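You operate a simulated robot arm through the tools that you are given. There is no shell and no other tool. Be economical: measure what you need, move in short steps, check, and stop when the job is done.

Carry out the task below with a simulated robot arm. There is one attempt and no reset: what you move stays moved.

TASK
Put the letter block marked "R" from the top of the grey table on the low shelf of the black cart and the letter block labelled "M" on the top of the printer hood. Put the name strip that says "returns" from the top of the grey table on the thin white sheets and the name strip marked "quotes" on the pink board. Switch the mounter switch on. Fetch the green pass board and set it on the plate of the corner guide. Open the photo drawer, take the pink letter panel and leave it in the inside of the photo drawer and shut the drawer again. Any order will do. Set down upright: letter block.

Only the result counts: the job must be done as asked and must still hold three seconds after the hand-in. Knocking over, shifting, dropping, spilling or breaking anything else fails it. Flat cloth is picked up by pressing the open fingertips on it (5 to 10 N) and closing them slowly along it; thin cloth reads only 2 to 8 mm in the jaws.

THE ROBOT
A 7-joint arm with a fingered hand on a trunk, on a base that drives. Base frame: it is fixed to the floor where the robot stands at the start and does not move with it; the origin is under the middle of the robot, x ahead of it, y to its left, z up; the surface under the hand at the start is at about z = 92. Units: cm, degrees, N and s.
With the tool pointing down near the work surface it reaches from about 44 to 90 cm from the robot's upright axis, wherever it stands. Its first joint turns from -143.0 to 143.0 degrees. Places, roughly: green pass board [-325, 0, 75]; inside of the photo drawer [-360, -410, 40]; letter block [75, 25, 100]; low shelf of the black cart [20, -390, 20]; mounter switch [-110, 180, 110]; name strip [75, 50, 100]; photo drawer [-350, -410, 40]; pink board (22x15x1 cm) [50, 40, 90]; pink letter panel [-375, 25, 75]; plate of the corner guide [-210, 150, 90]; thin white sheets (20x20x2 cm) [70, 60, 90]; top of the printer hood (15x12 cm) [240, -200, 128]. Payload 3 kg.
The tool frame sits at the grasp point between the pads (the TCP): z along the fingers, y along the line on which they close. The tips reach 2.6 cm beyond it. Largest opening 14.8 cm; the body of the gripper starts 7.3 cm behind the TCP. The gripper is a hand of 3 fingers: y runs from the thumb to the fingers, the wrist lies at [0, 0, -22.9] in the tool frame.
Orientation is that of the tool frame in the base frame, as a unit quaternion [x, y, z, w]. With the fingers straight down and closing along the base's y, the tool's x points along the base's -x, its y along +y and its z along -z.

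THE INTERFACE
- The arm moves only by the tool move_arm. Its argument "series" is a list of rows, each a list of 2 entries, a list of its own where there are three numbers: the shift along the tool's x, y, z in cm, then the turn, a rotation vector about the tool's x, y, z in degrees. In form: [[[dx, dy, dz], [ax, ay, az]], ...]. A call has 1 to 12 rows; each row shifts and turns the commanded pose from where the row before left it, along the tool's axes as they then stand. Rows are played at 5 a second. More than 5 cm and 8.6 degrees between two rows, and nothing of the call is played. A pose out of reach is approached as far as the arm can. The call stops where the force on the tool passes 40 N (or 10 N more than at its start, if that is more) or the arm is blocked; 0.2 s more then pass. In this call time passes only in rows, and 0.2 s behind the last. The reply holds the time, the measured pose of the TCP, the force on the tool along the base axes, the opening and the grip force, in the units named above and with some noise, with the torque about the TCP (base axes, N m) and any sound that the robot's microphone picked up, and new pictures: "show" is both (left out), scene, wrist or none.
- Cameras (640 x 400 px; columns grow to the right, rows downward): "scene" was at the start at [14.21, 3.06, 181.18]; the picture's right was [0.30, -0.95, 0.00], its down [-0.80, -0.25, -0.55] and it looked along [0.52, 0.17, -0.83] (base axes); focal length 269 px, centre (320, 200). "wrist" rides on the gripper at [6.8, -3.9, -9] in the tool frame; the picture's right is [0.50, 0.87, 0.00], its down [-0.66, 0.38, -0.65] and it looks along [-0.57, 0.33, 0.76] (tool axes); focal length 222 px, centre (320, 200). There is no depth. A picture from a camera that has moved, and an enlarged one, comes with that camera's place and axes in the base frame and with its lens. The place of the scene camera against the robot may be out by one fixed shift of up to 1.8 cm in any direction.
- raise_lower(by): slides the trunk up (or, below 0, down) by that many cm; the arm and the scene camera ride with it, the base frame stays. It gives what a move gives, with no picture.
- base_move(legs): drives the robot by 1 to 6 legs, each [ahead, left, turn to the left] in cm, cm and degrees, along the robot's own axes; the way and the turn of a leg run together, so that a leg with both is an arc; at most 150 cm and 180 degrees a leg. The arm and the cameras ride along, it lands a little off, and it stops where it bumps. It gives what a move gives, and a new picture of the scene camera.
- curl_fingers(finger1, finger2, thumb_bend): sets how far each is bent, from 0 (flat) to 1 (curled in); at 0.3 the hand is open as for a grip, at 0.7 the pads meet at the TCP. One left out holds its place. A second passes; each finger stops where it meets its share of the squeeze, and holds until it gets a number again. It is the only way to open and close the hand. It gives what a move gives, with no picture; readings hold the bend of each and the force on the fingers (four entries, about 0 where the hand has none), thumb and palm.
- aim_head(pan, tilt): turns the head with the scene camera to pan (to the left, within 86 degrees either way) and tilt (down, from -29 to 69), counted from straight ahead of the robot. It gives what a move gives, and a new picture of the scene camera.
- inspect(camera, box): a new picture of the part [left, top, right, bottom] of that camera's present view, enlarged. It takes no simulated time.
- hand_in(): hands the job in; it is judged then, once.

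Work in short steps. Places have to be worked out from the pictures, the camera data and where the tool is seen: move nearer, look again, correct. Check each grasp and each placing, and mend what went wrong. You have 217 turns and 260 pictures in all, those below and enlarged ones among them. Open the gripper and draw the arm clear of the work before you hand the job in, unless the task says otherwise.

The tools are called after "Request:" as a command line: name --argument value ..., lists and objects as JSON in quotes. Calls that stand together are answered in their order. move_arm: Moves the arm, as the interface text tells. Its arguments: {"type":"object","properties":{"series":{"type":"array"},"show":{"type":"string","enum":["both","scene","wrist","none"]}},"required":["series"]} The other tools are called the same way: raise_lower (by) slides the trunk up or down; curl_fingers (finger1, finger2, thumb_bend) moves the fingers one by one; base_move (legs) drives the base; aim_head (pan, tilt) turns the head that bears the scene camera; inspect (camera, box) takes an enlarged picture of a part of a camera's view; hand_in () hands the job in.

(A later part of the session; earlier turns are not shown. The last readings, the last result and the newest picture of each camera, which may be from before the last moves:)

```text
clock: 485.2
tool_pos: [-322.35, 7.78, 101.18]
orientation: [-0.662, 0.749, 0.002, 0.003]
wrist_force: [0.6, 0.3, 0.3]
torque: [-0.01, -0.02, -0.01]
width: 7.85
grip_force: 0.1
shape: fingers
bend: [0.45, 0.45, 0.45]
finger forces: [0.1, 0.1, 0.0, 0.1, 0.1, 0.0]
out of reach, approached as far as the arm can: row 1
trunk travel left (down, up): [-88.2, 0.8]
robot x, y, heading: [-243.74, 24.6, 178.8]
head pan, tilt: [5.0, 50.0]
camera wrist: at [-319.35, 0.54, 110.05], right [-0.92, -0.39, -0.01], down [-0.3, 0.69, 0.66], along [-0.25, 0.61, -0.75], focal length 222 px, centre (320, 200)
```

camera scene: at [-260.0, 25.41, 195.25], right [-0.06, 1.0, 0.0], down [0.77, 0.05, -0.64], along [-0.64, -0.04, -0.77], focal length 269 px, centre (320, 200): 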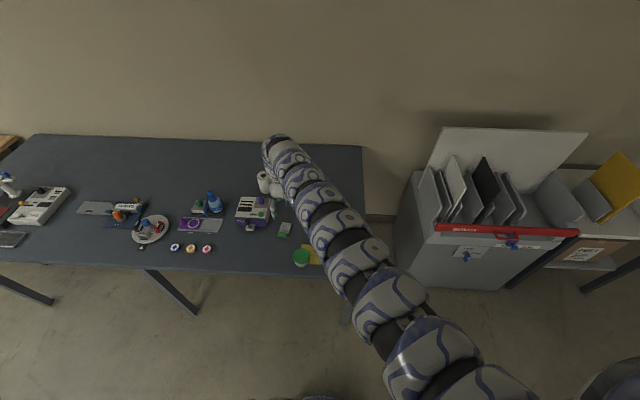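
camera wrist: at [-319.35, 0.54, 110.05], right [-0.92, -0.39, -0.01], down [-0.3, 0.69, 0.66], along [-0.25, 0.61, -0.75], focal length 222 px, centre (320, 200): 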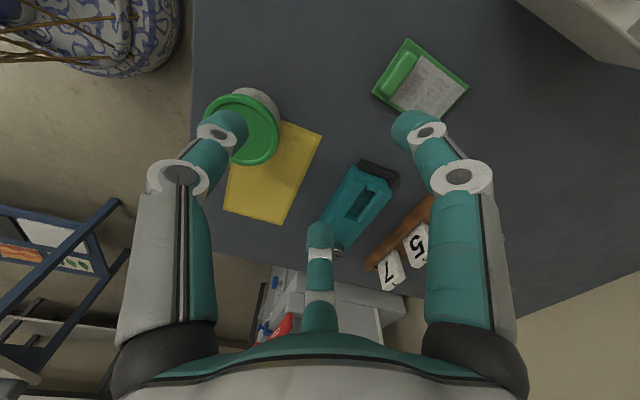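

The arm is at a limit at this height, so I use the base for the shift, lift the arm slightly, and lower with the trunk.

Request:
move_arm --series '[[[0, 0, -3], [0, 0, 0]], [[0, 0, -3], [0, 0, 0]]]' --show "none"

Request:
base_move --legs '[[5.2, 5.1, 0]]'

Request:
raise_lower --by -10

Request:
inspect --camera "wrist" --box '[0, 0, 640, 400]'

```text
clock: 485.9
tool_pos: [-322.45, 7.65, 107.27]
orientation: [-0.662, 0.749, 0.002, 0.003]
wrist_force: [0.4, 0.8, -0.3]
torque: [0.0, 0.04, 0.02]
width: 7.87
grip_force: 0.1
shape: fingers
bend: [0.45, 0.45, 0.45]
finger forces: [0.0, 0.0, 0.1, 0.1, 0.0, 0.0]
trunk travel left (down, up): [-88.2, 0.8]
robot x, y, heading: [-243.58, 24.68, 178.8]
head pan, tilt: [5.0, 50.0]
```

```text
clock: 486.9
tool_pos: [-327.78, 2.57, 107.01]
orientation: [-0.663, 0.749, 0.002, 0.004]
wrist_force: [0.6, 0.7, -0.5]
torque: [0.0, 0.0, 0.02]
width: 7.86
grip_force: 0.0
shape: fingers
bend: [0.45, 0.45, 0.45]
finger forces: [0.0, 0.0, 0.1, 0.1, 0.0, 0.0]
trunk travel left (down, up): [-88.2, 0.8]
robot x, y, heading: [-249.03, 20.04, 178.9]
head pan, tilt: [5.0, 50.0]
camera scene: at [-265.38, 20.22, 195.25], right [-0.06, 1.0, 0.0], down [0.77, 0.05, -0.64], along [-0.64, -0.04, -0.77], focal length 269 px, centre (320, 200)
```

scene: 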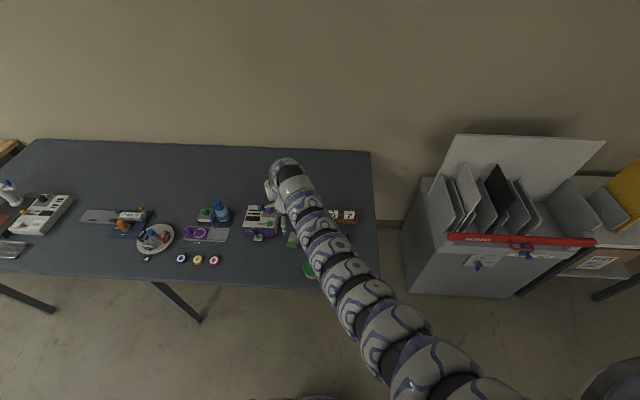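

```text
clock: 488.2
tool_pos: [-327.75, 2.57, 97.16]
orientation: [-0.663, 0.749, 0.002, 0.004]
wrist_force: [-0.8, 0.9, -0.2]
torque: [0.0, 0.02, -0.02]
width: 7.83
grip_force: 0.0
shape: fingers
bend: [0.45, 0.45, 0.45]
finger forces: [0.0, 0.0, 0.1, 0.0, 0.0, 0.0]
trunk travel left (down, up): [-78.2, 10.8]
robot x, y, heading: [-248.8, 19.77, 178.9]
head pan, tilt: [5.0, 50.0]
```

```text
1.00 times, centred on (320, 200) of wrist (not enlarged: the box is as wide or as high as the picture)
camera zoom: at [-324.75, -4.59, 106.08], right [-0.92, -0.39, -0.01], down [-0.3, 0.69, 0.66], along [-0.25, 0.61, -0.75], focal length 222 px, centre (320, 200)
```

zoom: 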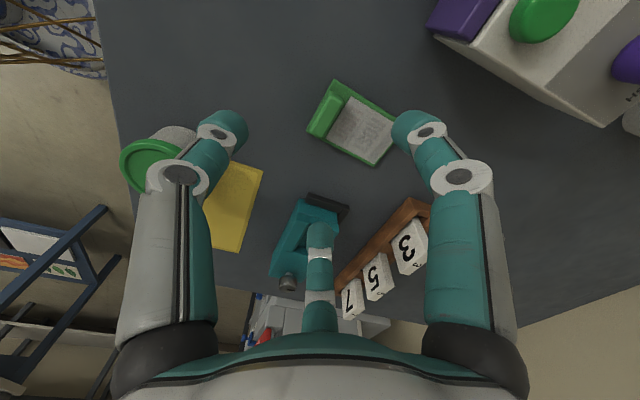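

The bar's centre reads [−327.5,1.3]. I shift 1.2 cm and lower with the trunk.

Request:
move_arm --series '[[[1.16, -0.3, 0], [0, 0, 0]]]' --show "none"

Request:
raise_lower --by -6

Request:
inspect --camera "wrist" --box '[80, 0, 560, 300]'

```text
clock: 488.6
tool_pos: [-327.59, 1.44, 97.06]
orientation: [-0.663, 0.749, 0.003, 0.005]
wrist_force: [0.1, 0.4, -0.3]
torque: [-0.04, 0.02, -0.02]
width: 7.88
grip_force: 0.0
shape: fingers
bend: [0.45, 0.45, 0.45]
finger forces: [0.1, 0.1, 0.0, 0.0, 0.1, 0.1]
trunk travel left (down, up): [-78.2, 10.8]
robot x, y, heading: [-248.94, 19.85, 178.6]
head pan, tilt: [5.0, 50.0]
```

```text
clock: 489.6
tool_pos: [-327.69, 1.42, 91.11]
orientation: [-0.662, 0.749, 0.001, 0.004]
wrist_force: [-0.3, -0.1, -1.4]
torque: [0.01, -0.02, -0.03]
width: 7.87
grip_force: 0.1
shape: fingers
bend: [0.45, 0.45, 0.45]
finger forces: [0.0, 0.1, 0.1, 0.0, 0.1, 0.1]
trunk travel left (down, up): [-72.2, 16.8]
robot x, y, heading: [-249.25, 19.75, 178.6]
head pan, tilt: [5.0, 50.0]
```

```text
1.33 times, centred on (320, 150) of wrist
camera zoom: at [-324.59, -5.8, 100.04], right [-0.92, -0.39, -0.01], down [-0.3, 0.69, 0.66], along [-0.25, 0.61, -0.75], focal length 296 px, centre (320, 267)
```

zoom: 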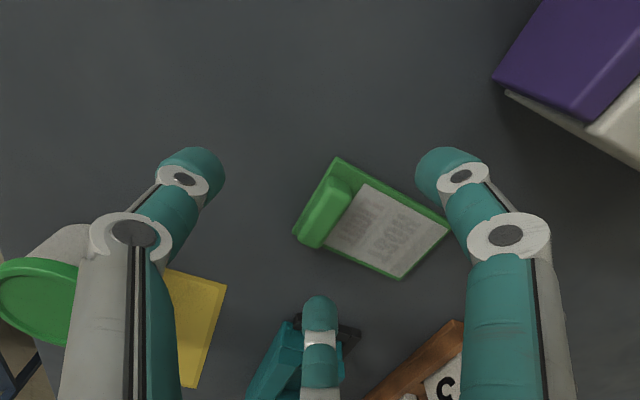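

The bar is centred. I lower 1.3 cm and close.

Request:
raise_lower --by -1.3

Request:
curl_fingers --finger1 0.6 --finger2 0.6 --thumb_bend 0.6

Request:
curl_fingers --finger1 0.67 --finger2 0.67 --thumb_bend 0.67

Request:
inspect --camera "wrist" --box '[80, 0, 560, 300]'

```text
clock: 490.2
tool_pos: [-327.69, 1.51, 89.85]
orientation: [-0.662, 0.749, 0.001, 0.003]
wrist_force: [-0.2, -0.4, -0.2]
torque: [0.02, -0.02, 0.01]
width: 7.87
grip_force: 0.2
shape: fingers
bend: [0.45, 0.45, 0.45]
finger forces: [0.0, 0.1, 0.1, 0.0, 0.0, 0.0]
trunk travel left (down, up): [-70.9, 18.1]
robot x, y, heading: [-249.11, 19.9, 178.9]
head pan, tilt: [5.0, 50.0]
```

```text
clock: 491.2
tool_pos: [-327.64, 1.29, 89.81]
orientation: [-0.663, 0.749, 0.002, 0.004]
wrist_force: [-0.2, 0.9, -0.2]
torque: [0.01, 0.01, -0.03]
width: 3.02
grip_force: 0.0
shape: fingers
bend: [0.6, 0.6, 0.6]
finger forces: [0.0, 0.0, 0.0, 0.0, 0.0, 0.0]
trunk travel left (down, up): [-70.9, 18.1]
robot x, y, heading: [-248.96, 19.96, 178.5]
head pan, tilt: [5.0, 50.0]
```

```text
clock: 492.2
tool_pos: [-327.55, 1.36, 89.87]
orientation: [-0.663, 0.749, 0.002, 0.004]
wrist_force: [0.0, 0.0, 0.3]
torque: [0.0, 0.03, 0.01]
width: 0.82
grip_force: 0.0
shape: fingers
bend: [0.67, 0.67, 0.67]
finger forces: [0.0, 0.0, 0.0, 0.0, 0.0, 0.0]
trunk travel left (down, up): [-70.9, 18.1]
robot x, y, heading: [-249.0, 19.51, 178.9]
head pan, tilt: [5.0, 50.0]
```

```text
1.33 times, centred on (320, 150) of wrist
camera zoom: at [-324.6, -5.8, 98.73], right [-0.92, -0.39, -0.01], down [-0.3, 0.69, 0.66], along [-0.25, 0.61, -0.75], focal length 296 px, centre (320, 267)
```

zoom: 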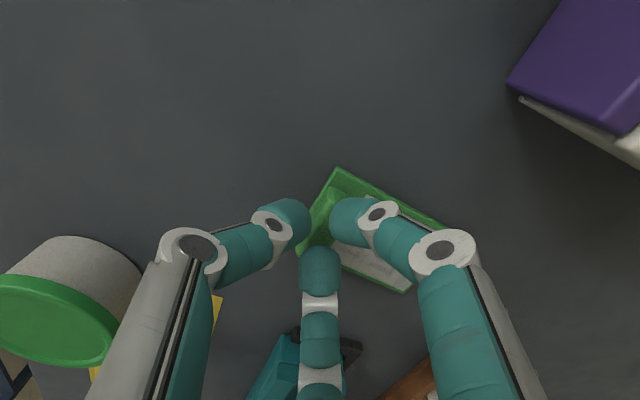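

No contact — the fingers are above the bar. I reopen a bit and lower further.

Request:
curl_fingers --finger1 0.54 --finger2 0.54 --thumb_bend 0.54

Request:
raise_lower --by -1.2

Request:
raise_lower --by -0.8

Request:
inspect --camera "wrist" --box '[80, 0, 560, 300]'

```text
clock: 493.2
tool_pos: [-327.7, 1.37, 89.88]
orientation: [-0.663, 0.749, 0.002, 0.002]
wrist_force: [0.7, 0.2, -0.3]
torque: [0.0, 0.03, 0.0]
width: 4.84
grip_force: 0.0
shape: fingers
bend: [0.54, 0.54, 0.54]
finger forces: [0.0, 0.0, 0.0, 0.0, 0.0, 0.0]
trunk travel left (down, up): [-70.9, 18.1]
robot x, y, heading: [-248.83, 19.65, 178.9]
head pan, tilt: [5.0, 50.0]
```

```text
clock: 493.8
tool_pos: [-327.68, 1.39, 88.65]
orientation: [-0.663, 0.749, 0.001, 0.002]
wrist_force: [-0.3, 0.3, -0.5]
torque: [0.02, -0.02, -0.02]
width: 4.83
grip_force: 0.0
shape: fingers
bend: [0.54, 0.54, 0.54]
finger forces: [0.0, 0.2, 0.0, 0.0, 0.0, 0.0]
trunk travel left (down, up): [-69.7, 19.3]
robot x, y, heading: [-249.06, 19.59, 178.7]
head pan, tilt: [5.0, 50.0]
```

```text
clock: 494.4
tool_pos: [-327.76, 1.44, 87.77]
orientation: [-0.663, 0.749, 0.002, 0.004]
wrist_force: [-0.7, -0.1, 3.6]
torque: [0.19, 0.1, 0.0]
width: 4.84
grip_force: 2.2
shape: fingers
bend: [0.54, 0.54, 0.54]
finger forces: [0.0, 3.9, 0.0, 0.1, 0.0, 0.1]
trunk travel left (down, up): [-68.9, 20.1]
robot x, y, heading: [-248.91, 19.73, 178.6]
head pan, tilt: [5.0, 50.0]
```

```text
1.33 times, centred on (320, 150) of wrist
camera zoom: at [-324.6, -5.8, 96.76], right [-0.92, -0.39, -0.01], down [-0.3, 0.69, 0.66], along [-0.25, 0.61, -0.75], focal length 296 px, centre (320, 267)
```

zoom: 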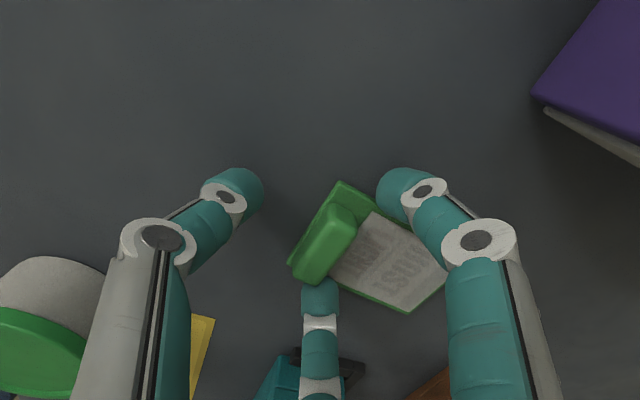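

Finger 2's tip rests on the board; I raise 0.5 cm and close.

Request:
raise_lower --by 0.5

Request:
curl_fingers --finger1 0.64 --finger2 0.64 --thumb_bend 0.64

Request:
inspect --camera "wrist" --box '[80, 0, 560, 300]'

```text
clock: 494.9
tool_pos: [-327.75, 1.42, 88.28]
orientation: [-0.662, 0.749, 0.002, 0.003]
wrist_force: [0.7, -0.1, 0.2]
torque: [0.0, 0.0, -0.01]
width: 4.84
grip_force: 0.1
shape: fingers
bend: [0.54, 0.54, 0.54]
finger forces: [0.0, 0.0, 0.0, 0.0, 0.0, 0.0]
trunk travel left (down, up): [-69.4, 19.6]
robot x, y, heading: [-248.85, 19.98, 178.9]
head pan, tilt: [5.0, 50.0]
```

```text
clock: 495.9
tool_pos: [-327.58, 1.44, 88.31]
orientation: [-0.663, 0.748, 0.002, 0.004]
wrist_force: [-0.6, 0.8, -0.7]
torque: [-0.03, 0.03, 0.02]
width: 1.87
grip_force: 1.0
shape: fingers
bend: [0.63, 0.63, 0.64]
finger forces: [0.3, 0.3, 0.1, 0.0, 0.6, 0.1]
trunk travel left (down, up): [-69.4, 19.6]
robot x, y, heading: [-249.17, 19.81, 178.7]
head pan, tilt: [5.0, 50.0]
```

```text
1.33 times, centred on (320, 150) of wrist
camera zoom: at [-324.6, -5.8, 97.23], right [-0.92, -0.39, -0.01], down [-0.3, 0.69, 0.66], along [-0.25, 0.61, -0.75], focal length 296 px, centre (320, 267)
```

zoom: 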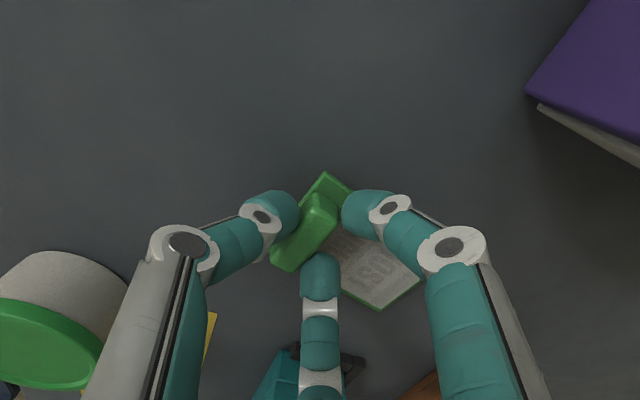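

Ideal grip on the bar. I tighten and lift.

Request:
curl_fingers --finger1 0.71 --finger2 0.71 --thumb_bend 0.72

Request:
raise_lower --by 19

Request:
inspect --camera "wrist" --box '[0, 0, 640, 400]'

```text
clock: 496.9
tool_pos: [-327.68, 1.4, 88.34]
orientation: [-0.662, 0.749, 0.003, 0.004]
wrist_force: [0.1, 0.6, -0.4]
torque: [0.02, 0.01, -0.05]
width: 1.48
grip_force: 8.7
shape: fingers
bend: [0.65, 0.66, 0.67]
finger forces: [5.0, 4.6, 0.0, 0.1, 8.0, 0.1]
trunk travel left (down, up): [-69.4, 19.6]
robot x, y, heading: [-248.66, 19.79, 178.6]
head pan, tilt: [5.0, 50.0]
```

```text
clock: 499.0
tool_pos: [-327.58, 1.39, 107.38]
orientation: [-0.663, 0.749, 0.003, 0.003]
wrist_force: [0.2, 0.5, -0.2]
torque: [-0.02, -0.02, 0.01]
width: 1.46
grip_force: 8.8
shape: fingers
bend: [0.65, 0.66, 0.67]
finger forces: [4.8, 4.5, 0.1, 0.0, 8.1, 0.0]
trunk travel left (down, up): [-88.4, 0.6]
robot x, y, heading: [-249.1, 19.42, 178.5]
head pan, tilt: [5.0, 50.0]
```

```text
1.00 times, centred on (320, 200) of wrist (not enlarged: the box is as wide or as high as the picture)
camera zoom: at [-324.61, -5.79, 116.22], right [-0.92, -0.39, -0.01], down [-0.3, 0.69, 0.66], along [-0.25, 0.61, -0.75], focal length 222 px, centre (320, 200)
```

zoom: 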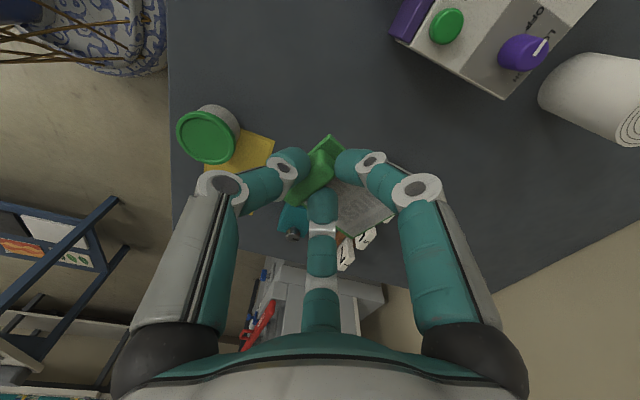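

The green board is held level. I back off from the table and look north toward the corner guide.

Request:
base_move --legs '[[-45, 0, 0], [0, 0, -50]]'

Request:
aim_head --pan -60 --tilt 25

```text
clock: 504.0
tool_pos: [-267.33, 68.15, 107.26]
orientation: [-0.275, 0.961, 0.0, 0.004]
wrist_force: [0.9, 1.0, -0.8]
torque: [-0.01, 0.06, 0.01]
width: 1.38
grip_force: 8.4
shape: fingers
bend: [0.65, 0.66, 0.67]
finger forces: [4.5, 4.7, 0.0, 0.0, 7.7, 0.0]
trunk travel left (down, up): [-88.4, 0.6]
robot x, y, heading: [-203.41, 18.09, 127.6]
head pan, tilt: [5.0, 50.0]
camera scene: at [-214.2, 31.49, 195.47], right [0.74, 0.68, 0.0], down [0.52, -0.56, -0.64], along [-0.44, 0.47, -0.77], focal length 269 px, centre (320, 200)
```

scene: 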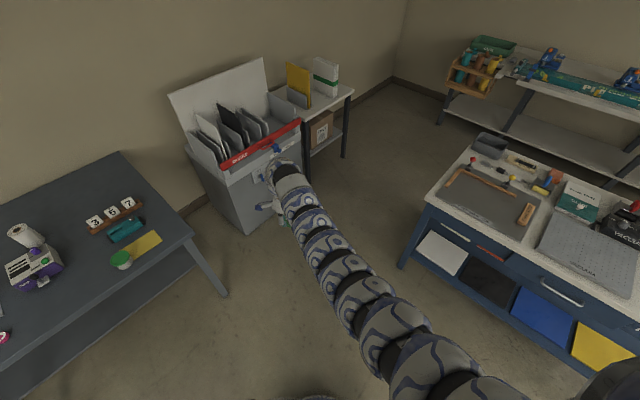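

```text
clock: 505.4
tool_pos: [-267.26, 68.25, 107.33]
orientation: [-0.276, 0.961, 0.001, 0.005]
wrist_force: [0.3, -0.1, -1.4]
torque: [-0.02, 0.03, 0.03]
width: 1.41
grip_force: 8.6
shape: fingers
bend: [0.65, 0.66, 0.67]
finger forces: [4.6, 4.7, 0.1, 0.0, 7.7, 0.0]
trunk travel left (down, up): [-88.4, 0.6]
robot x, y, heading: [-203.49, 18.43, 127.7]
head pan, tilt: [-60.0, 25.0]
camera scene: at [-205.51, 34.33, 199.21], right [0.93, -0.38, 0.0], down [-0.16, -0.39, -0.91], along [0.34, 0.84, -0.42], focal length 269 px, centre (320, 200)
```

scene: 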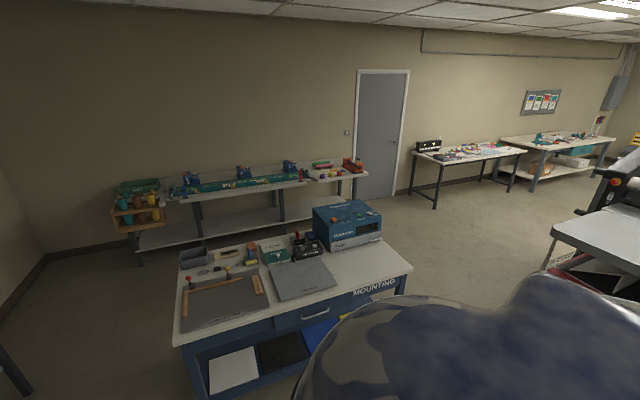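

Request:
inspect --camera "scene" --box '[160, 190, 420, 350]'

```text
2.46 times, centred on (290, 270) of scene
camera zoom: at [-205.51, 34.33, 199.21], right [0.93, -0.38, 0.0], down [-0.16, -0.39, -0.91], along [0.34, 0.84, -0.42], focal length 663 px, centre (394, 28)
```

zoom: 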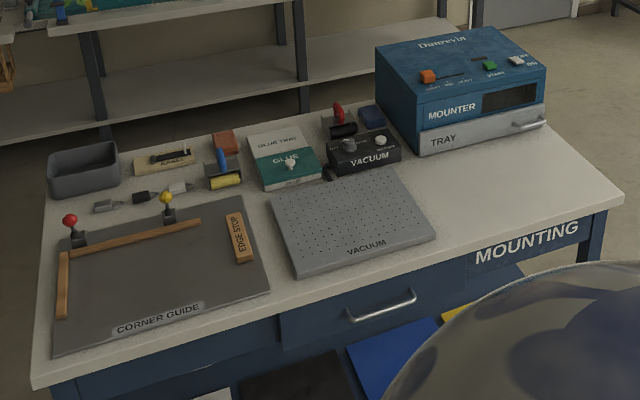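

The corner guide's plate is on the white mounting table around [−212,153], and the mounter's white switch is on the blue box. I drive so the hand comes over the plate's middle.

Request:
base_move --legs '[[0, 0, -37.7], [53, -11, 0]]'

Request:
aim_head --pan 0 --tilt 50

Request:
inspect --camera "wrist" --box '[0, 0, 640, 400]'

```text
clock: 510.3
tool_pos: [-211.66, 150.25, 107.27]
orientation: [0.053, 0.999, -0.002, 0.005]
wrist_force: [-0.4, 0.7, -0.6]
torque: [0.01, 0.03, 0.0]
width: 1.37
grip_force: 8.1
shape: fingers
bend: [0.65, 0.66, 0.67]
finger forces: [4.4, 4.7, 0.1, 0.1, 7.6, 0.1]
trunk travel left (down, up): [-88.4, 0.6]
robot x, y, heading: [-192.27, 71.62, 89.2]
head pan, tilt: [-60.0, 25.0]
camera scene: at [-184.62, 85.38, 199.21], right [0.49, -0.87, 0.0], down [-0.37, -0.21, -0.91], along [0.79, 0.45, -0.42], focal length 269 px, centre (320, 200)
```

scene: 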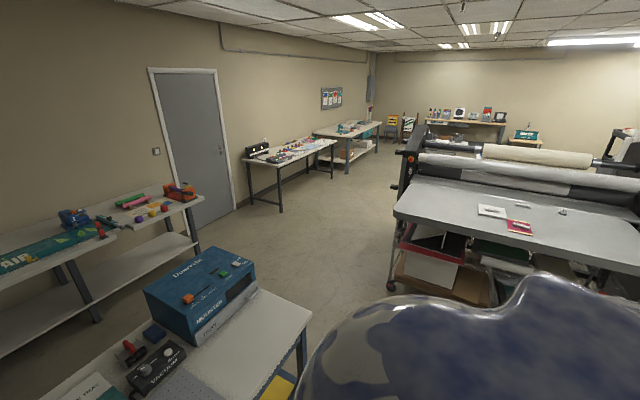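

```text
clock: 511.6
tool_pos: [-211.7, 150.21, 107.32]
orientation: [0.054, 0.999, -0.001, 0.004]
wrist_force: [0.4, -0.2, -0.9]
torque: [-0.02, 0.0, 0.01]
width: 1.41
grip_force: 8.9
shape: fingers
bend: [0.65, 0.66, 0.67]
finger forces: [4.4, 4.6, 0.1, 0.0, 7.6, 0.0]
trunk travel left (down, up): [-88.4, 0.6]
robot x, y, heading: [-192.04, 71.53, 89.3]
head pan, tilt: [0.0, 50.0]
camera scene: at [-192.58, 88.45, 195.47], right [1.0, -0.01, 0.0], down [-0.01, -0.77, -0.64], along [0.01, 0.64, -0.77], focal length 269 px, centre (320, 200)
```

scene: 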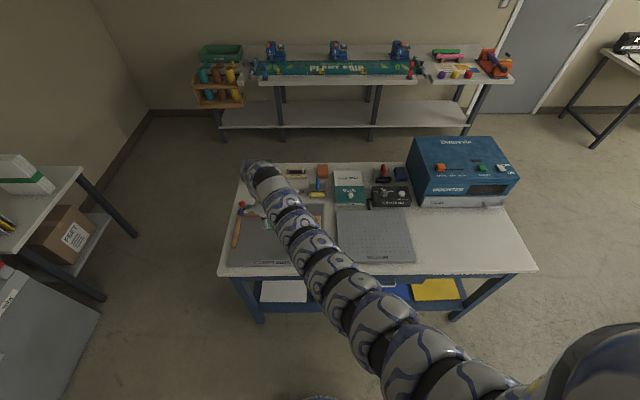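

```text
1.00 times, centred on (320, 200) of wrist (not enlarged: the box is as wide or as high as the picture)
camera zoom: at [-218.85, 147.08, 116.22], right [-0.4, 0.91, -0.01], down [0.69, 0.31, 0.66], along [0.6, 0.26, -0.75], focal length 222 px, centre (320, 200)
```

zoom: 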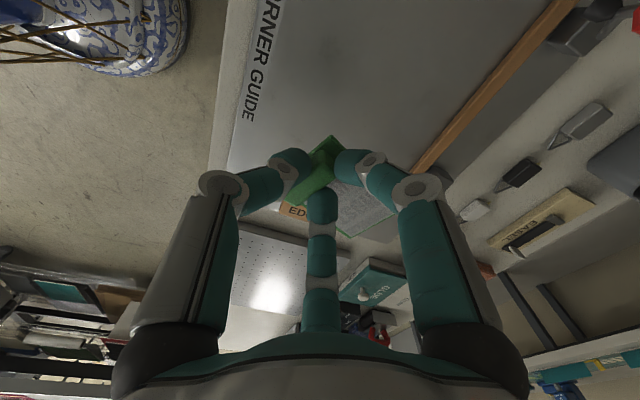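

The board is over the middle of the plate, between the label and the rail. I lower with the trunk, carefully near contact.

Request:
raise_lower --by -8

Request:
raise_lower --by -2

Request:
inspect --camera "wrist" --box '[0, 0, 640, 400]'

```text
clock: 512.8
tool_pos: [-211.62, 150.13, 99.32]
orientation: [0.054, 0.999, -0.002, 0.004]
wrist_force: [0.6, 0.2, -0.5]
torque: [0.0, 0.0, 0.01]
width: 1.4
grip_force: 7.9
shape: fingers
bend: [0.65, 0.66, 0.67]
finger forces: [4.4, 4.6, 0.0, 0.1, 7.6, 0.0]
trunk travel left (down, up): [-80.4, 8.6]
robot x, y, heading: [-191.85, 72.09, 89.2]
head pan, tilt: [0.0, 50.0]
```

```text
clock: 513.5
tool_pos: [-211.74, 150.24, 97.37]
orientation: [0.053, 0.999, -0.001, 0.004]
wrist_force: [-0.8, -0.6, -0.6]
torque: [-0.01, -0.02, 0.0]
width: 1.36
grip_force: 8.4
shape: fingers
bend: [0.65, 0.66, 0.67]
finger forces: [4.4, 4.6, 0.0, 0.0, 7.6, 0.1]
trunk travel left (down, up): [-78.4, 10.6]
robot x, y, heading: [-192.04, 71.89, 89.6]
head pan, tilt: [0.0, 50.0]
```

```text
1.00 times, centred on (320, 200) of wrist (not enlarged: the box is as wide or as high as the picture)
camera zoom: at [-218.86, 147.06, 106.23], right [-0.4, 0.91, -0.01], down [0.69, 0.31, 0.66], along [0.6, 0.26, -0.75], focal length 222 px, centre (320, 200)
```

zoom: 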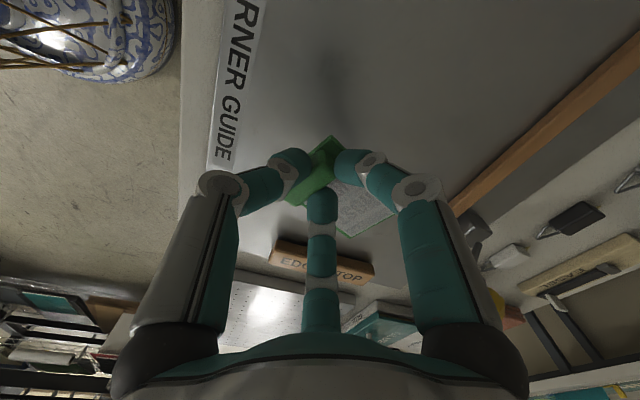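

Continuing down in small steps.

Request:
raise_lower --by -1.5

Request:
raise_lower --by -0.8

Request:
raise_lower --by -0.6

Request:
inspect --camera "wrist" --box '[80, 0, 560, 300]'

```text
clock: 514.1
tool_pos: [-211.8, 150.26, 95.82]
orientation: [0.053, 0.999, -0.002, 0.005]
wrist_force: [-0.1, 0.1, 0.3]
torque: [0.0, 0.02, 0.0]
width: 1.38
grip_force: 8.8
shape: fingers
bend: [0.65, 0.66, 0.67]
finger forces: [4.4, 4.6, 0.0, 0.1, 7.6, 0.0]
trunk travel left (down, up): [-76.9, 12.1]
robot x, y, heading: [-192.38, 71.85, 89.4]
head pan, tilt: [0.0, 50.0]
```

```text
clock: 514.7
tool_pos: [-211.57, 150.25, 95.12]
orientation: [0.053, 0.999, 0.0, 0.004]
wrist_force: [0.7, 0.0, -0.5]
torque: [0.01, 0.01, 0.0]
width: 1.42
grip_force: 8.0
shape: fingers
bend: [0.65, 0.66, 0.67]
finger forces: [4.5, 4.6, 0.1, 0.1, 7.6, 0.0]
trunk travel left (down, up): [-76.1, 12.9]
robot x, y, heading: [-191.99, 71.62, 89.7]
head pan, tilt: [0.0, 50.0]
```

```text
clock: 515.2
tool_pos: [-211.68, 150.13, 94.5]
orientation: [0.054, 0.999, -0.001, 0.004]
wrist_force: [0.3, 0.1, 0.3]
torque: [0.0, 0.01, 0.01]
width: 1.38
grip_force: 8.2
shape: fingers
bend: [0.65, 0.66, 0.67]
finger forces: [4.4, 4.6, 0.1, 0.0, 7.6, 0.1]
trunk travel left (down, up): [-75.5, 13.5]
robot x, y, heading: [-192.01, 71.72, 89.6]
head pan, tilt: [0.0, 50.0]
```

```text
1.33 times, centred on (320, 150) of wrist
camera zoom: at [-218.86, 147.07, 103.33], right [-0.4, 0.91, -0.01], down [0.69, 0.31, 0.66], along [0.6, 0.26, -0.75], focal length 296 px, centre (320, 267)
```

zoom: 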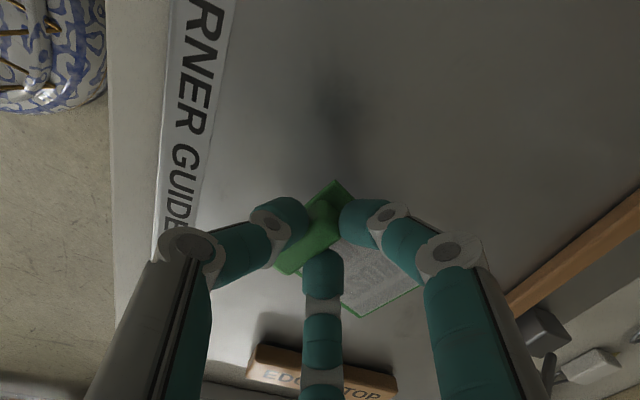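

Request:
raise_lower --by -1

Request:
raise_lower --by -0.7

Request:
raise_lower --by -0.7

Request:
inspect --camera "wrist" --box '[80, 0, 560, 300]'

```text
clock: 515.8
tool_pos: [-211.71, 150.09, 93.45]
orientation: [0.054, 0.999, -0.001, 0.004]
wrist_force: [-0.6, 0.3, -0.3]
torque: [-0.02, 0.02, -0.01]
width: 1.38
grip_force: 8.1
shape: fingers
bend: [0.65, 0.66, 0.67]
finger forces: [4.4, 4.6, 0.0, 0.0, 7.6, 0.0]
trunk travel left (down, up): [-74.5, 14.5]
robot x, y, heading: [-192.1, 71.91, 89.6]
head pan, tilt: [0.0, 50.0]
```

```text
clock: 516.4
tool_pos: [-211.71, 150.16, 92.77]
orientation: [0.053, 0.999, -0.002, 0.004]
wrist_force: [-0.1, 0.7, 0.7]
torque: [-0.01, 0.0, -0.01]
width: 1.35
grip_force: 8.6
shape: fingers
bend: [0.65, 0.66, 0.67]
finger forces: [4.3, 4.6, 0.1, 0.0, 7.6, 0.0]
trunk travel left (down, up): [-73.8, 15.2]
robot x, y, heading: [-192.39, 71.56, 89.5]
head pan, tilt: [0.0, 50.0]
```

```text
clock: 516.9
tool_pos: [-211.65, 150.26, 92.11]
orientation: [0.053, 0.999, 0.0, 0.004]
wrist_force: [-0.1, 0.1, -0.6]
torque: [0.01, -0.01, -0.01]
width: 1.38
grip_force: 8.5
shape: fingers
bend: [0.65, 0.66, 0.67]
finger forces: [4.4, 4.6, 0.1, 0.1, 7.6, 0.0]
trunk travel left (down, up): [-73.1, 15.9]
robot x, y, heading: [-192.19, 72.01, 89.2]
head pan, tilt: [0.0, 50.0]
```

```text
1.33 times, centred on (320, 150) of wrist
camera zoom: at [-218.86, 147.07, 100.93], right [-0.4, 0.91, -0.01], down [0.69, 0.31, 0.66], along [0.6, 0.26, -0.75], focal length 296 px, centre (320, 267)
```

zoom: 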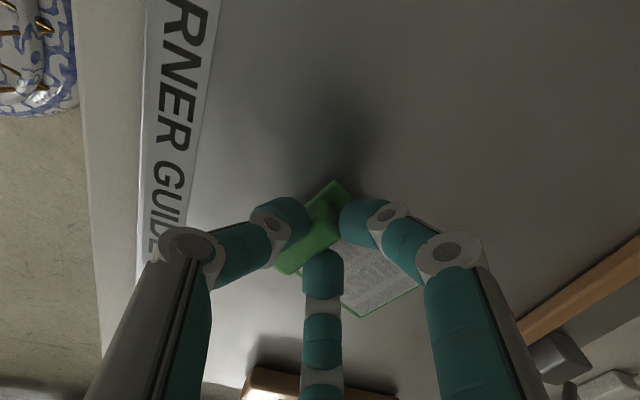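

Shadow is close now; continuing.

Request:
raise_lower --by -1

Request:
raise_lower --by -0.7

Request:
raise_lower --by -0.6

```text
clock: 517.5
tool_pos: [-211.66, 150.12, 91.07]
orientation: [0.053, 0.999, -0.002, 0.004]
wrist_force: [0.7, -0.1, -0.3]
torque: [-0.03, 0.0, 0.02]
width: 1.38
grip_force: 8.8
shape: fingers
bend: [0.65, 0.66, 0.67]
finger forces: [4.7, 4.9, 0.1, 0.0, 7.9, 0.1]
trunk travel left (down, up): [-72.1, 16.9]
robot x, y, heading: [-192.24, 71.74, 89.5]
head pan, tilt: [0.0, 50.0]
```

```text
clock: 518.0
tool_pos: [-211.82, 150.09, 90.6]
orientation: [0.053, 0.999, 0.0, 0.004]
wrist_force: [-3.1, -0.4, 15.6]
torque: [0.03, 0.05, 0.03]
width: 1.15
grip_force: 12.5
shape: fingers
bend: [0.65, 0.66, 0.69]
finger forces: [6.5, 7.0, 0.0, 0.1, 10.9, 0.0]
trunk travel left (down, up): [-71.4, 17.6]
robot x, y, heading: [-192.39, 71.69, 89.6]
head pan, tilt: [0.0, 50.0]
```

```text
clock: 518.6
tool_pos: [-211.82, 150.17, 90.12]
orientation: [0.053, 0.999, 0.002, 0.002]
wrist_force: [-5.2, 2.3, 36.9]
torque: [0.18, 0.08, -0.01]
width: 1.05
grip_force: 24.4
shape: fingers
bend: [0.64, 0.65, 0.69]
finger forces: [19.3, 16.3, 0.0, 0.1, 11.8, 0.0]
trunk travel left (down, up): [-70.8, 18.2]
robot x, y, heading: [-192.14, 71.53, 89.5]
head pan, tilt: [0.0, 50.0]
```

Contact. I relieve 0.7 cm, then open the fingers and rise.

Request:
raise_lower --by 0.8

Request:
curl_fingers --finger1 0.56 --finger2 0.56 --thumb_bend 0.56

Request:
raise_lower --by 2

Request:
curl_fingers --finger1 0.45 --finger2 0.45 --thumb_bend 0.45

Request:
raise_lower --by 14

Request:
inspect --camera "wrist" --box '[0, 0, 640, 400]'

```text
clock: 519.2
tool_pos: [-211.6, 150.16, 90.29]
orientation: [0.054, 0.999, -0.002, 0.005]
wrist_force: [-0.8, 0.4, -0.5]
torque: [0.0, 0.0, 0.0]
width: 1.01
grip_force: 8.2
shape: fingers
bend: [0.66, 0.65, 0.68]
finger forces: [4.2, 5.4, 0.1, 0.0, 7.2, 0.0]
trunk travel left (down, up): [-71.6, 17.4]
robot x, y, heading: [-192.37, 71.71, 89.5]
head pan, tilt: [0.0, 50.0]
```

```text
clock: 520.2
tool_pos: [-211.6, 150.09, 90.5]
orientation: [0.054, 0.999, -0.001, 0.004]
wrist_force: [-1.2, -0.5, 4.0]
torque: [0.08, -0.1, -0.01]
width: 4.2
grip_force: 1.4
shape: fingers
bend: [0.56, 0.59, 0.56]
finger forces: [0.0, 4.4, 0.0, 0.0, 0.1, 0.0]
trunk travel left (down, up): [-71.6, 17.4]
robot x, y, heading: [-192.2, 71.93, 89.4]
head pan, tilt: [0.0, 50.0]
```

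```text
clock: 520.8
tool_pos: [-211.72, 150.19, 92.43]
orientation: [0.054, 0.999, -0.002, 0.004]
wrist_force: [-0.3, 0.5, -0.4]
torque: [0.01, 0.03, 0.02]
width: 4.19
grip_force: 0.0
shape: fingers
bend: [0.56, 0.56, 0.56]
finger forces: [0.0, 0.0, 0.0, 0.0, 0.0, 0.0]
trunk travel left (down, up): [-73.6, 15.4]
robot x, y, heading: [-191.7, 71.5, 89.6]
head pan, tilt: [0.0, 50.0]
```

```text
clock: 521.8
tool_pos: [-211.68, 150.09, 92.56]
orientation: [0.053, 0.999, 0.0, 0.004]
wrist_force: [0.1, -0.2, 0.7]
torque: [0.02, -0.02, -0.01]
width: 7.8
grip_force: 0.1
shape: fingers
bend: [0.45, 0.45, 0.45]
finger forces: [0.0, 0.0, 0.0, 0.0, 0.0, 0.0]
trunk travel left (down, up): [-73.6, 15.4]
robot x, y, heading: [-192.17, 72.05, 89.7]
head pan, tilt: [0.0, 50.0]
```

```text
clock: 523.5
tool_pos: [-211.77, 150.11, 106.54]
orientation: [0.053, 0.999, 0.0, 0.004]
wrist_force: [-0.1, 0.2, 0.1]
torque: [0.0, -0.04, -0.03]
width: 7.82
grip_force: 0.0
shape: fingers
bend: [0.45, 0.45, 0.45]
finger forces: [0.0, 0.0, 0.0, 0.0, 0.0, 0.0]
trunk travel left (down, up): [-87.6, 1.4]
robot x, y, heading: [-192.35, 71.94, 89.5]
head pan, tilt: [0.0, 50.0]
```

```text
1.00 times, centred on (320, 200) of wrist (not enlarged: the box is as wide or as high as the picture)
camera zoom: at [-218.85, 147.08, 115.41], right [-0.4, 0.91, -0.01], down [0.69, 0.31, 0.66], along [0.6, 0.26, -0.75], focal length 222 px, centre (320, 200)
```

zoom: 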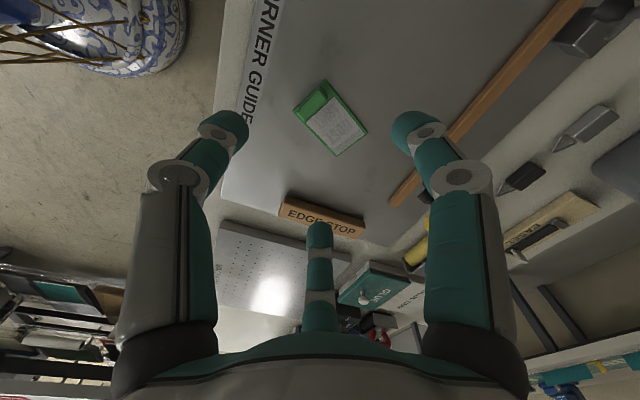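

The green board lies on the plate. Now the mounter switch: let me enlarge it from here.

Request:
inspect --camera "scene" --box '[400, 120, 530, 220]'

```text
4.00 times, centred on (465, 170) of scene
camera zoom: at [-192.59, 88.45, 194.66], right [1.0, -0.01, 0.0], down [-0.01, -0.77, -0.64], along [0.01, 0.64, -0.77], focal length 1078 px, centre (-260, 320)
```

zoom: 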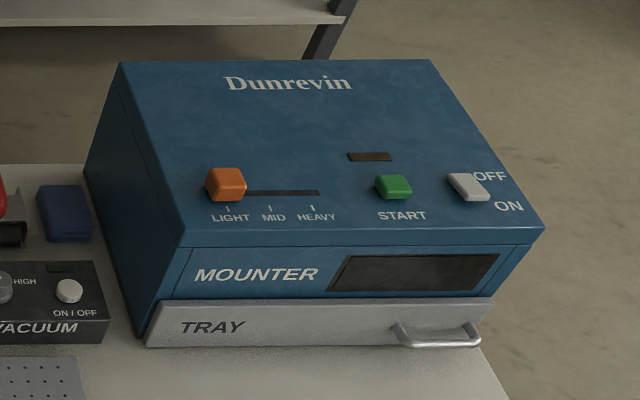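

The switch is a white rocker with ON at its near end, triangulated at about [−105,182,107]. I raise the hand, back off, and drive in front of the mounter.

Request:
move_arm --series '[[[0, 0, -3], [0, 0, 0]], [[0, 0, -3], [0, 0, 0]], [[0, 0, -2], [0, 0, 0]]]' --show "none"

Request:
base_move --legs '[[-22, 0, 0.5], [0, -106, 0]]'

Request:
curl_fingers --finger1 0.95 --finger2 0.95 --thumb_bend 0.58

Request:
inspect --camera "wrist" --box '[0, 0, 640, 400]'

```text
clock: 524.3
tool_pos: [-211.84, 150.22, 114.52]
orientation: [0.053, 0.999, -0.001, 0.004]
wrist_force: [-0.7, 0.4, 0.1]
torque: [-0.03, 0.02, 0.02]
width: 7.85
grip_force: 0.1
shape: fingers
bend: [0.45, 0.45, 0.45]
finger forces: [0.0, 0.0, 0.1, 0.1, 0.0, 0.0]
trunk travel left (down, up): [-87.6, 1.4]
robot x, y, heading: [-192.1, 71.92, 89.2]
head pan, tilt: [0.0, 50.0]
```

```text
clock: 531.1
tool_pos: [-106.33, 128.23, 114.63]
orientation: [0.048, 0.999, -0.001, 0.003]
wrist_force: [1.2, 0.1, 0.2]
torque: [0.0, -0.01, -0.02]
width: 7.82
grip_force: 0.2
shape: fingers
bend: [0.45, 0.45, 0.45]
finger forces: [0.0, 0.1, 0.0, 0.0, 0.0, 0.0]
trunk travel left (down, up): [-87.6, 1.4]
robot x, y, heading: [-85.98, 50.18, 89.9]
head pan, tilt: [0.0, 50.0]
camera scene: at [-86.44, 66.61, 194.67], right [1.0, 0.0, 0.0], down [0.0, -0.77, -0.64], along [0.0, 0.64, -0.77], focal length 269 px, centre (320, 200)
```

scene: 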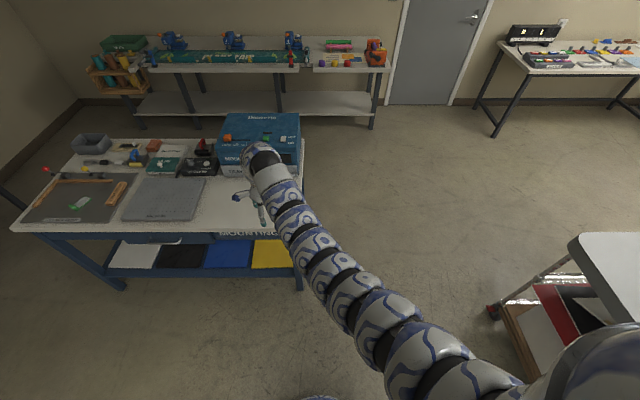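

```text
clock: 532.1
tool_pos: [-106.43, 128.13, 114.43]
orientation: [0.048, 0.999, -0.001, 0.004]
wrist_force: [1.0, 0.5, -0.1]
torque: [0.02, 0.04, 0.04]
width: 2.28
grip_force: 0.1
shape: fingers
bend: [0.9, 0.9, 0.57]
finger forces: [0.0, 0.1, 0.0, 0.0, 0.0, 0.0]
trunk travel left (down, up): [-87.6, 1.4]
robot x, y, heading: [-85.78, 49.82, 90.3]
head pan, tilt: [0.0, 50.0]
```

```text
1.00 times, centred on (320, 200) of wrist (not enlarged: the box is as wide or as high as the picture)
camera zoom: at [-113.49, 125.04, 123.4], right [-0.41, 0.91, -0.01], down [0.68, 0.32, 0.66], along [0.6, 0.27, -0.75], focal length 222 px, centre (320, 200)
```

zoom: 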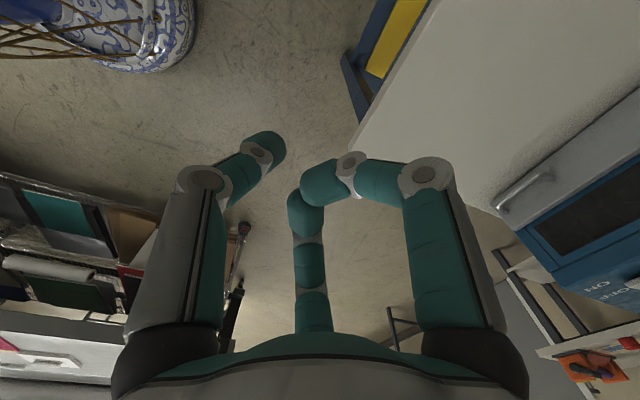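

The thumb is my poker. I drive ahead 45 cm over the mounter and look down with the wrist camera.

Request:
base_move --legs '[[45, 0, 0]]'

Request:
inspect --camera "wrist" --box '[0, 0, 640, 400]'

Request:
inspect --camera "scene" --box '[180, 120, 380, 260]'

```text
clock: 534.8
tool_pos: [-105.85, 173.87, 114.49]
orientation: [0.052, 0.999, -0.002, 0.005]
wrist_force: [-0.4, -0.2, 0.5]
torque: [-0.02, 0.04, 0.03]
width: 2.28
grip_force: 0.1
shape: fingers
bend: [0.9, 0.9, 0.57]
finger forces: [0.0, 0.1, 0.0, 0.0, 0.1, 0.1]
trunk travel left (down, up): [-87.6, 1.4]
robot x, y, heading: [-86.01, 95.21, 89.6]
head pan, tilt: [0.0, 50.0]
camera scene: at [-86.38, 112.12, 194.66], right [1.0, 0.0, 0.0], down [0.0, -0.77, -0.64], along [0.0, 0.64, -0.77], focal length 269 px, centre (320, 200)
```

scene: 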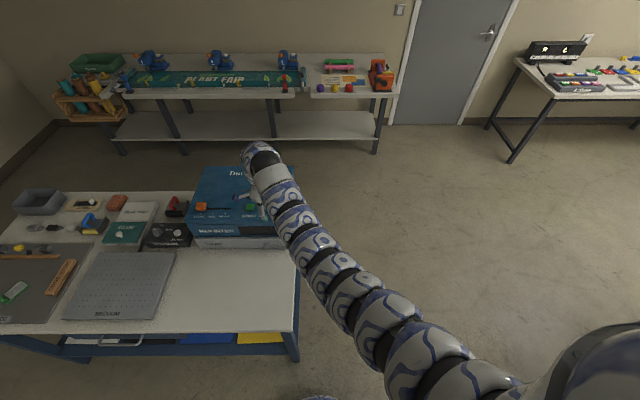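

```text
1.00 times, centred on (320, 200) of wrist (not enlarged: the box is as wide or as high as the picture)
camera zoom: at [-112.99, 170.68, 123.36], right [-0.41, 0.91, -0.01], down [0.69, 0.31, 0.66], along [0.6, 0.26, -0.75], focal length 222 px, centre (320, 200)
```

zoom: 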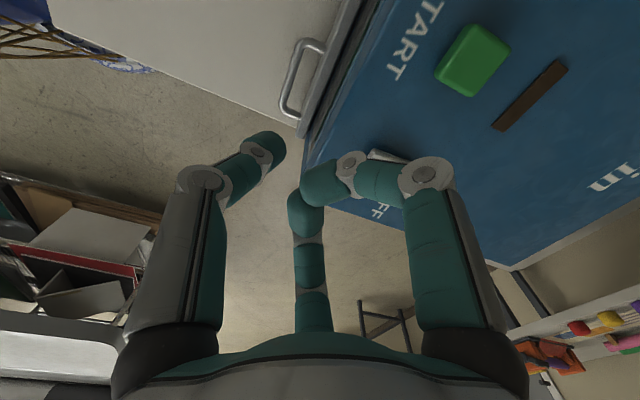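

```text
2.86 times, centred on (280, 190) of scene
camera zoom: at [-86.38, 112.12, 194.66], right [1.0, 0.0, 0.0], down [0.0, -0.77, -0.64], along [0.0, 0.64, -0.77], focal length 770 px, centre (434, 229)
```

zoom: 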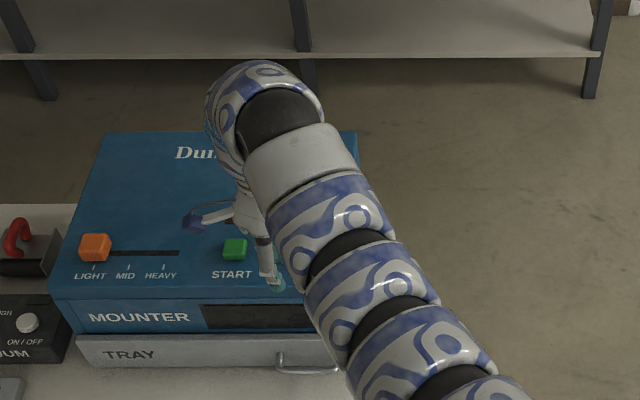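

The rocker is near [−105,180]; the thumb tip is ~8 cm short. I spread the other fingers away and move closer.

Request:
curl_fingers --finger1 0.1 --finger2 0.1 --thumb_bend 0.6

Request:
base_move --legs '[[5, -1, 0]]'

Request:
inspect --camera "wrist" --box '[0, 0, 640, 400]'

```text
clock: 535.8
tool_pos: [-105.89, 173.69, 114.49]
orientation: [0.051, 0.999, -0.001, 0.004]
wrist_force: [-0.5, 0.8, 0.6]
torque: [-0.01, -0.02, 0.0]
width: 10.53
grip_force: 0.1
shape: fingers
bend: [0.1, 0.1, 0.6]
finger forces: [0.1, 0.0, 0.0, 0.0, 0.0, 0.0]
trunk travel left (down, up): [-87.6, 1.4]
robot x, y, heading: [-85.95, 95.63, 89.7]
head pan, tilt: [0.0, 50.0]
```

```text
clock: 536.7
tool_pos: [-104.92, 178.99, 114.41]
orientation: [0.052, 0.999, -0.002, 0.004]
wrist_force: [-0.2, 0.5, -0.1]
torque: [-0.02, -0.01, -0.01]
width: 10.55
grip_force: 0.1
shape: fingers
bend: [0.1, 0.1, 0.6]
finger forces: [0.1, 0.0, 0.0, 0.1, 0.1, 0.0]
trunk travel left (down, up): [-87.6, 1.4]
robot x, y, heading: [-84.89, 100.41, 89.7]
head pan, tilt: [0.0, 50.0]
camera scene: at [-85.3, 117.29, 194.64], right [1.0, 0.0, 0.0], down [0.0, -0.77, -0.64], along [0.0, 0.64, -0.77], focal length 269 px, centre (320, 200)
```

scene: 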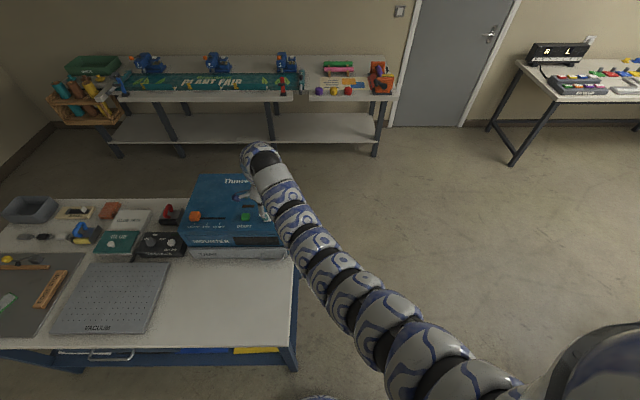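

```text
1.00 times, centred on (320, 200) of wrist (not enlarged: the box is as wide or as high as the picture)
camera zoom: at [-111.93, 175.79, 123.28], right [-0.41, 0.91, -0.01], down [0.69, 0.31, 0.66], along [0.6, 0.26, -0.75], focal length 222 px, centre (320, 200)
```

zoom: 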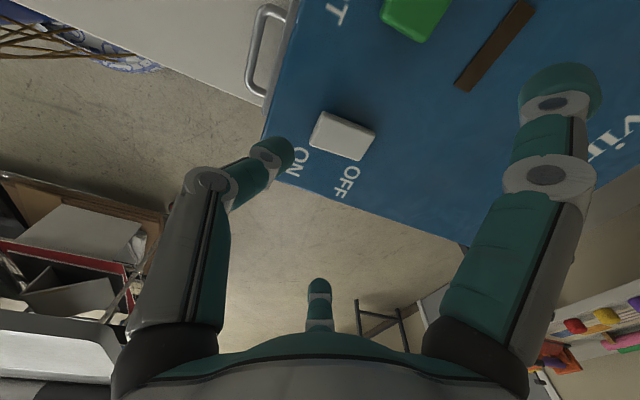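

Clear view: the rocker spans y 178–182 at x≈−106, ON at the near end; the thumb tip is at [−105.3,176.3]. I shift over the ON end and press down stepwise.

Request:
move_arm --series '[[[0.98, 2.6, 0], [0, 0, 0]], [[0, 0, 1], [0, 0, 0]], [[0, 0, 1], [0, 0, 0]]]' --show "wrist"

```text
clock: 537.5
tool_pos: [-105.33, 181.36, 112.31]
orientation: [0.052, 0.999, -0.001, 0.005]
wrist_force: [0.0, 0.2, 0.5]
torque: [0.02, 0.03, -0.01]
width: 10.55
grip_force: 0.1
shape: fingers
bend: [0.1, 0.1, 0.6]
finger forces: [0.0, 0.1, 0.0, 0.0, 0.0, 0.0]
trunk travel left (down, up): [-87.6, 1.4]
robot x, y, heading: [-85.26, 100.48, 89.6]
head pan, tilt: [0.0, 50.0]
camera wrist: at [-112.65, 178.33, 121.32], right [-0.41, 0.91, -0.01], down [0.69, 0.31, 0.66], along [0.6, 0.26, -0.75], focal length 222 px, centre (320, 200)
```

wrist: 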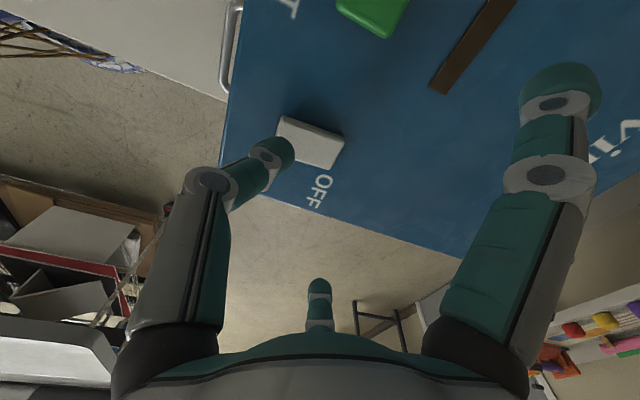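

The tip needs to move slightly (−0.8,+0.9). I correct and press down in small steps.

Request:
move_arm --series '[[[0.89, 0.8, 0], [0, 0, 0]], [[0, 0, 0.7], [0, 0, 0]], [[0, 0, 0.6], [0, 0, 0]]]' --show "wrist"

```text
clock: 538.3
tool_pos: [-105.97, 181.99, 111.31]
orientation: [0.051, 0.999, -0.001, 0.003]
wrist_force: [0.4, -0.1, 0.3]
torque: [0.0, 0.03, 0.0]
width: 10.59
grip_force: 0.0
shape: fingers
bend: [0.1, 0.1, 0.6]
finger forces: [0.0, 0.0, 0.1, 0.1, 0.0, 0.0]
out of reach, approached as far as the arm can: row 3
trunk travel left (down, up): [-87.6, 1.4]
robot x, y, heading: [-85.0, 100.36, 89.9]
head pan, tilt: [0.0, 50.0]
camera wrist: at [-113.27, 178.82, 120.19], right [-0.41, 0.91, 0.0], down [0.69, 0.31, 0.66], along [0.6, 0.27, -0.75], focal length 222 px, centre (320, 200)
```

wrist: 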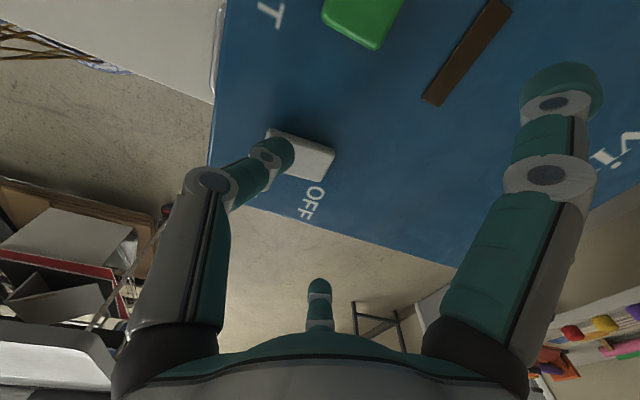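

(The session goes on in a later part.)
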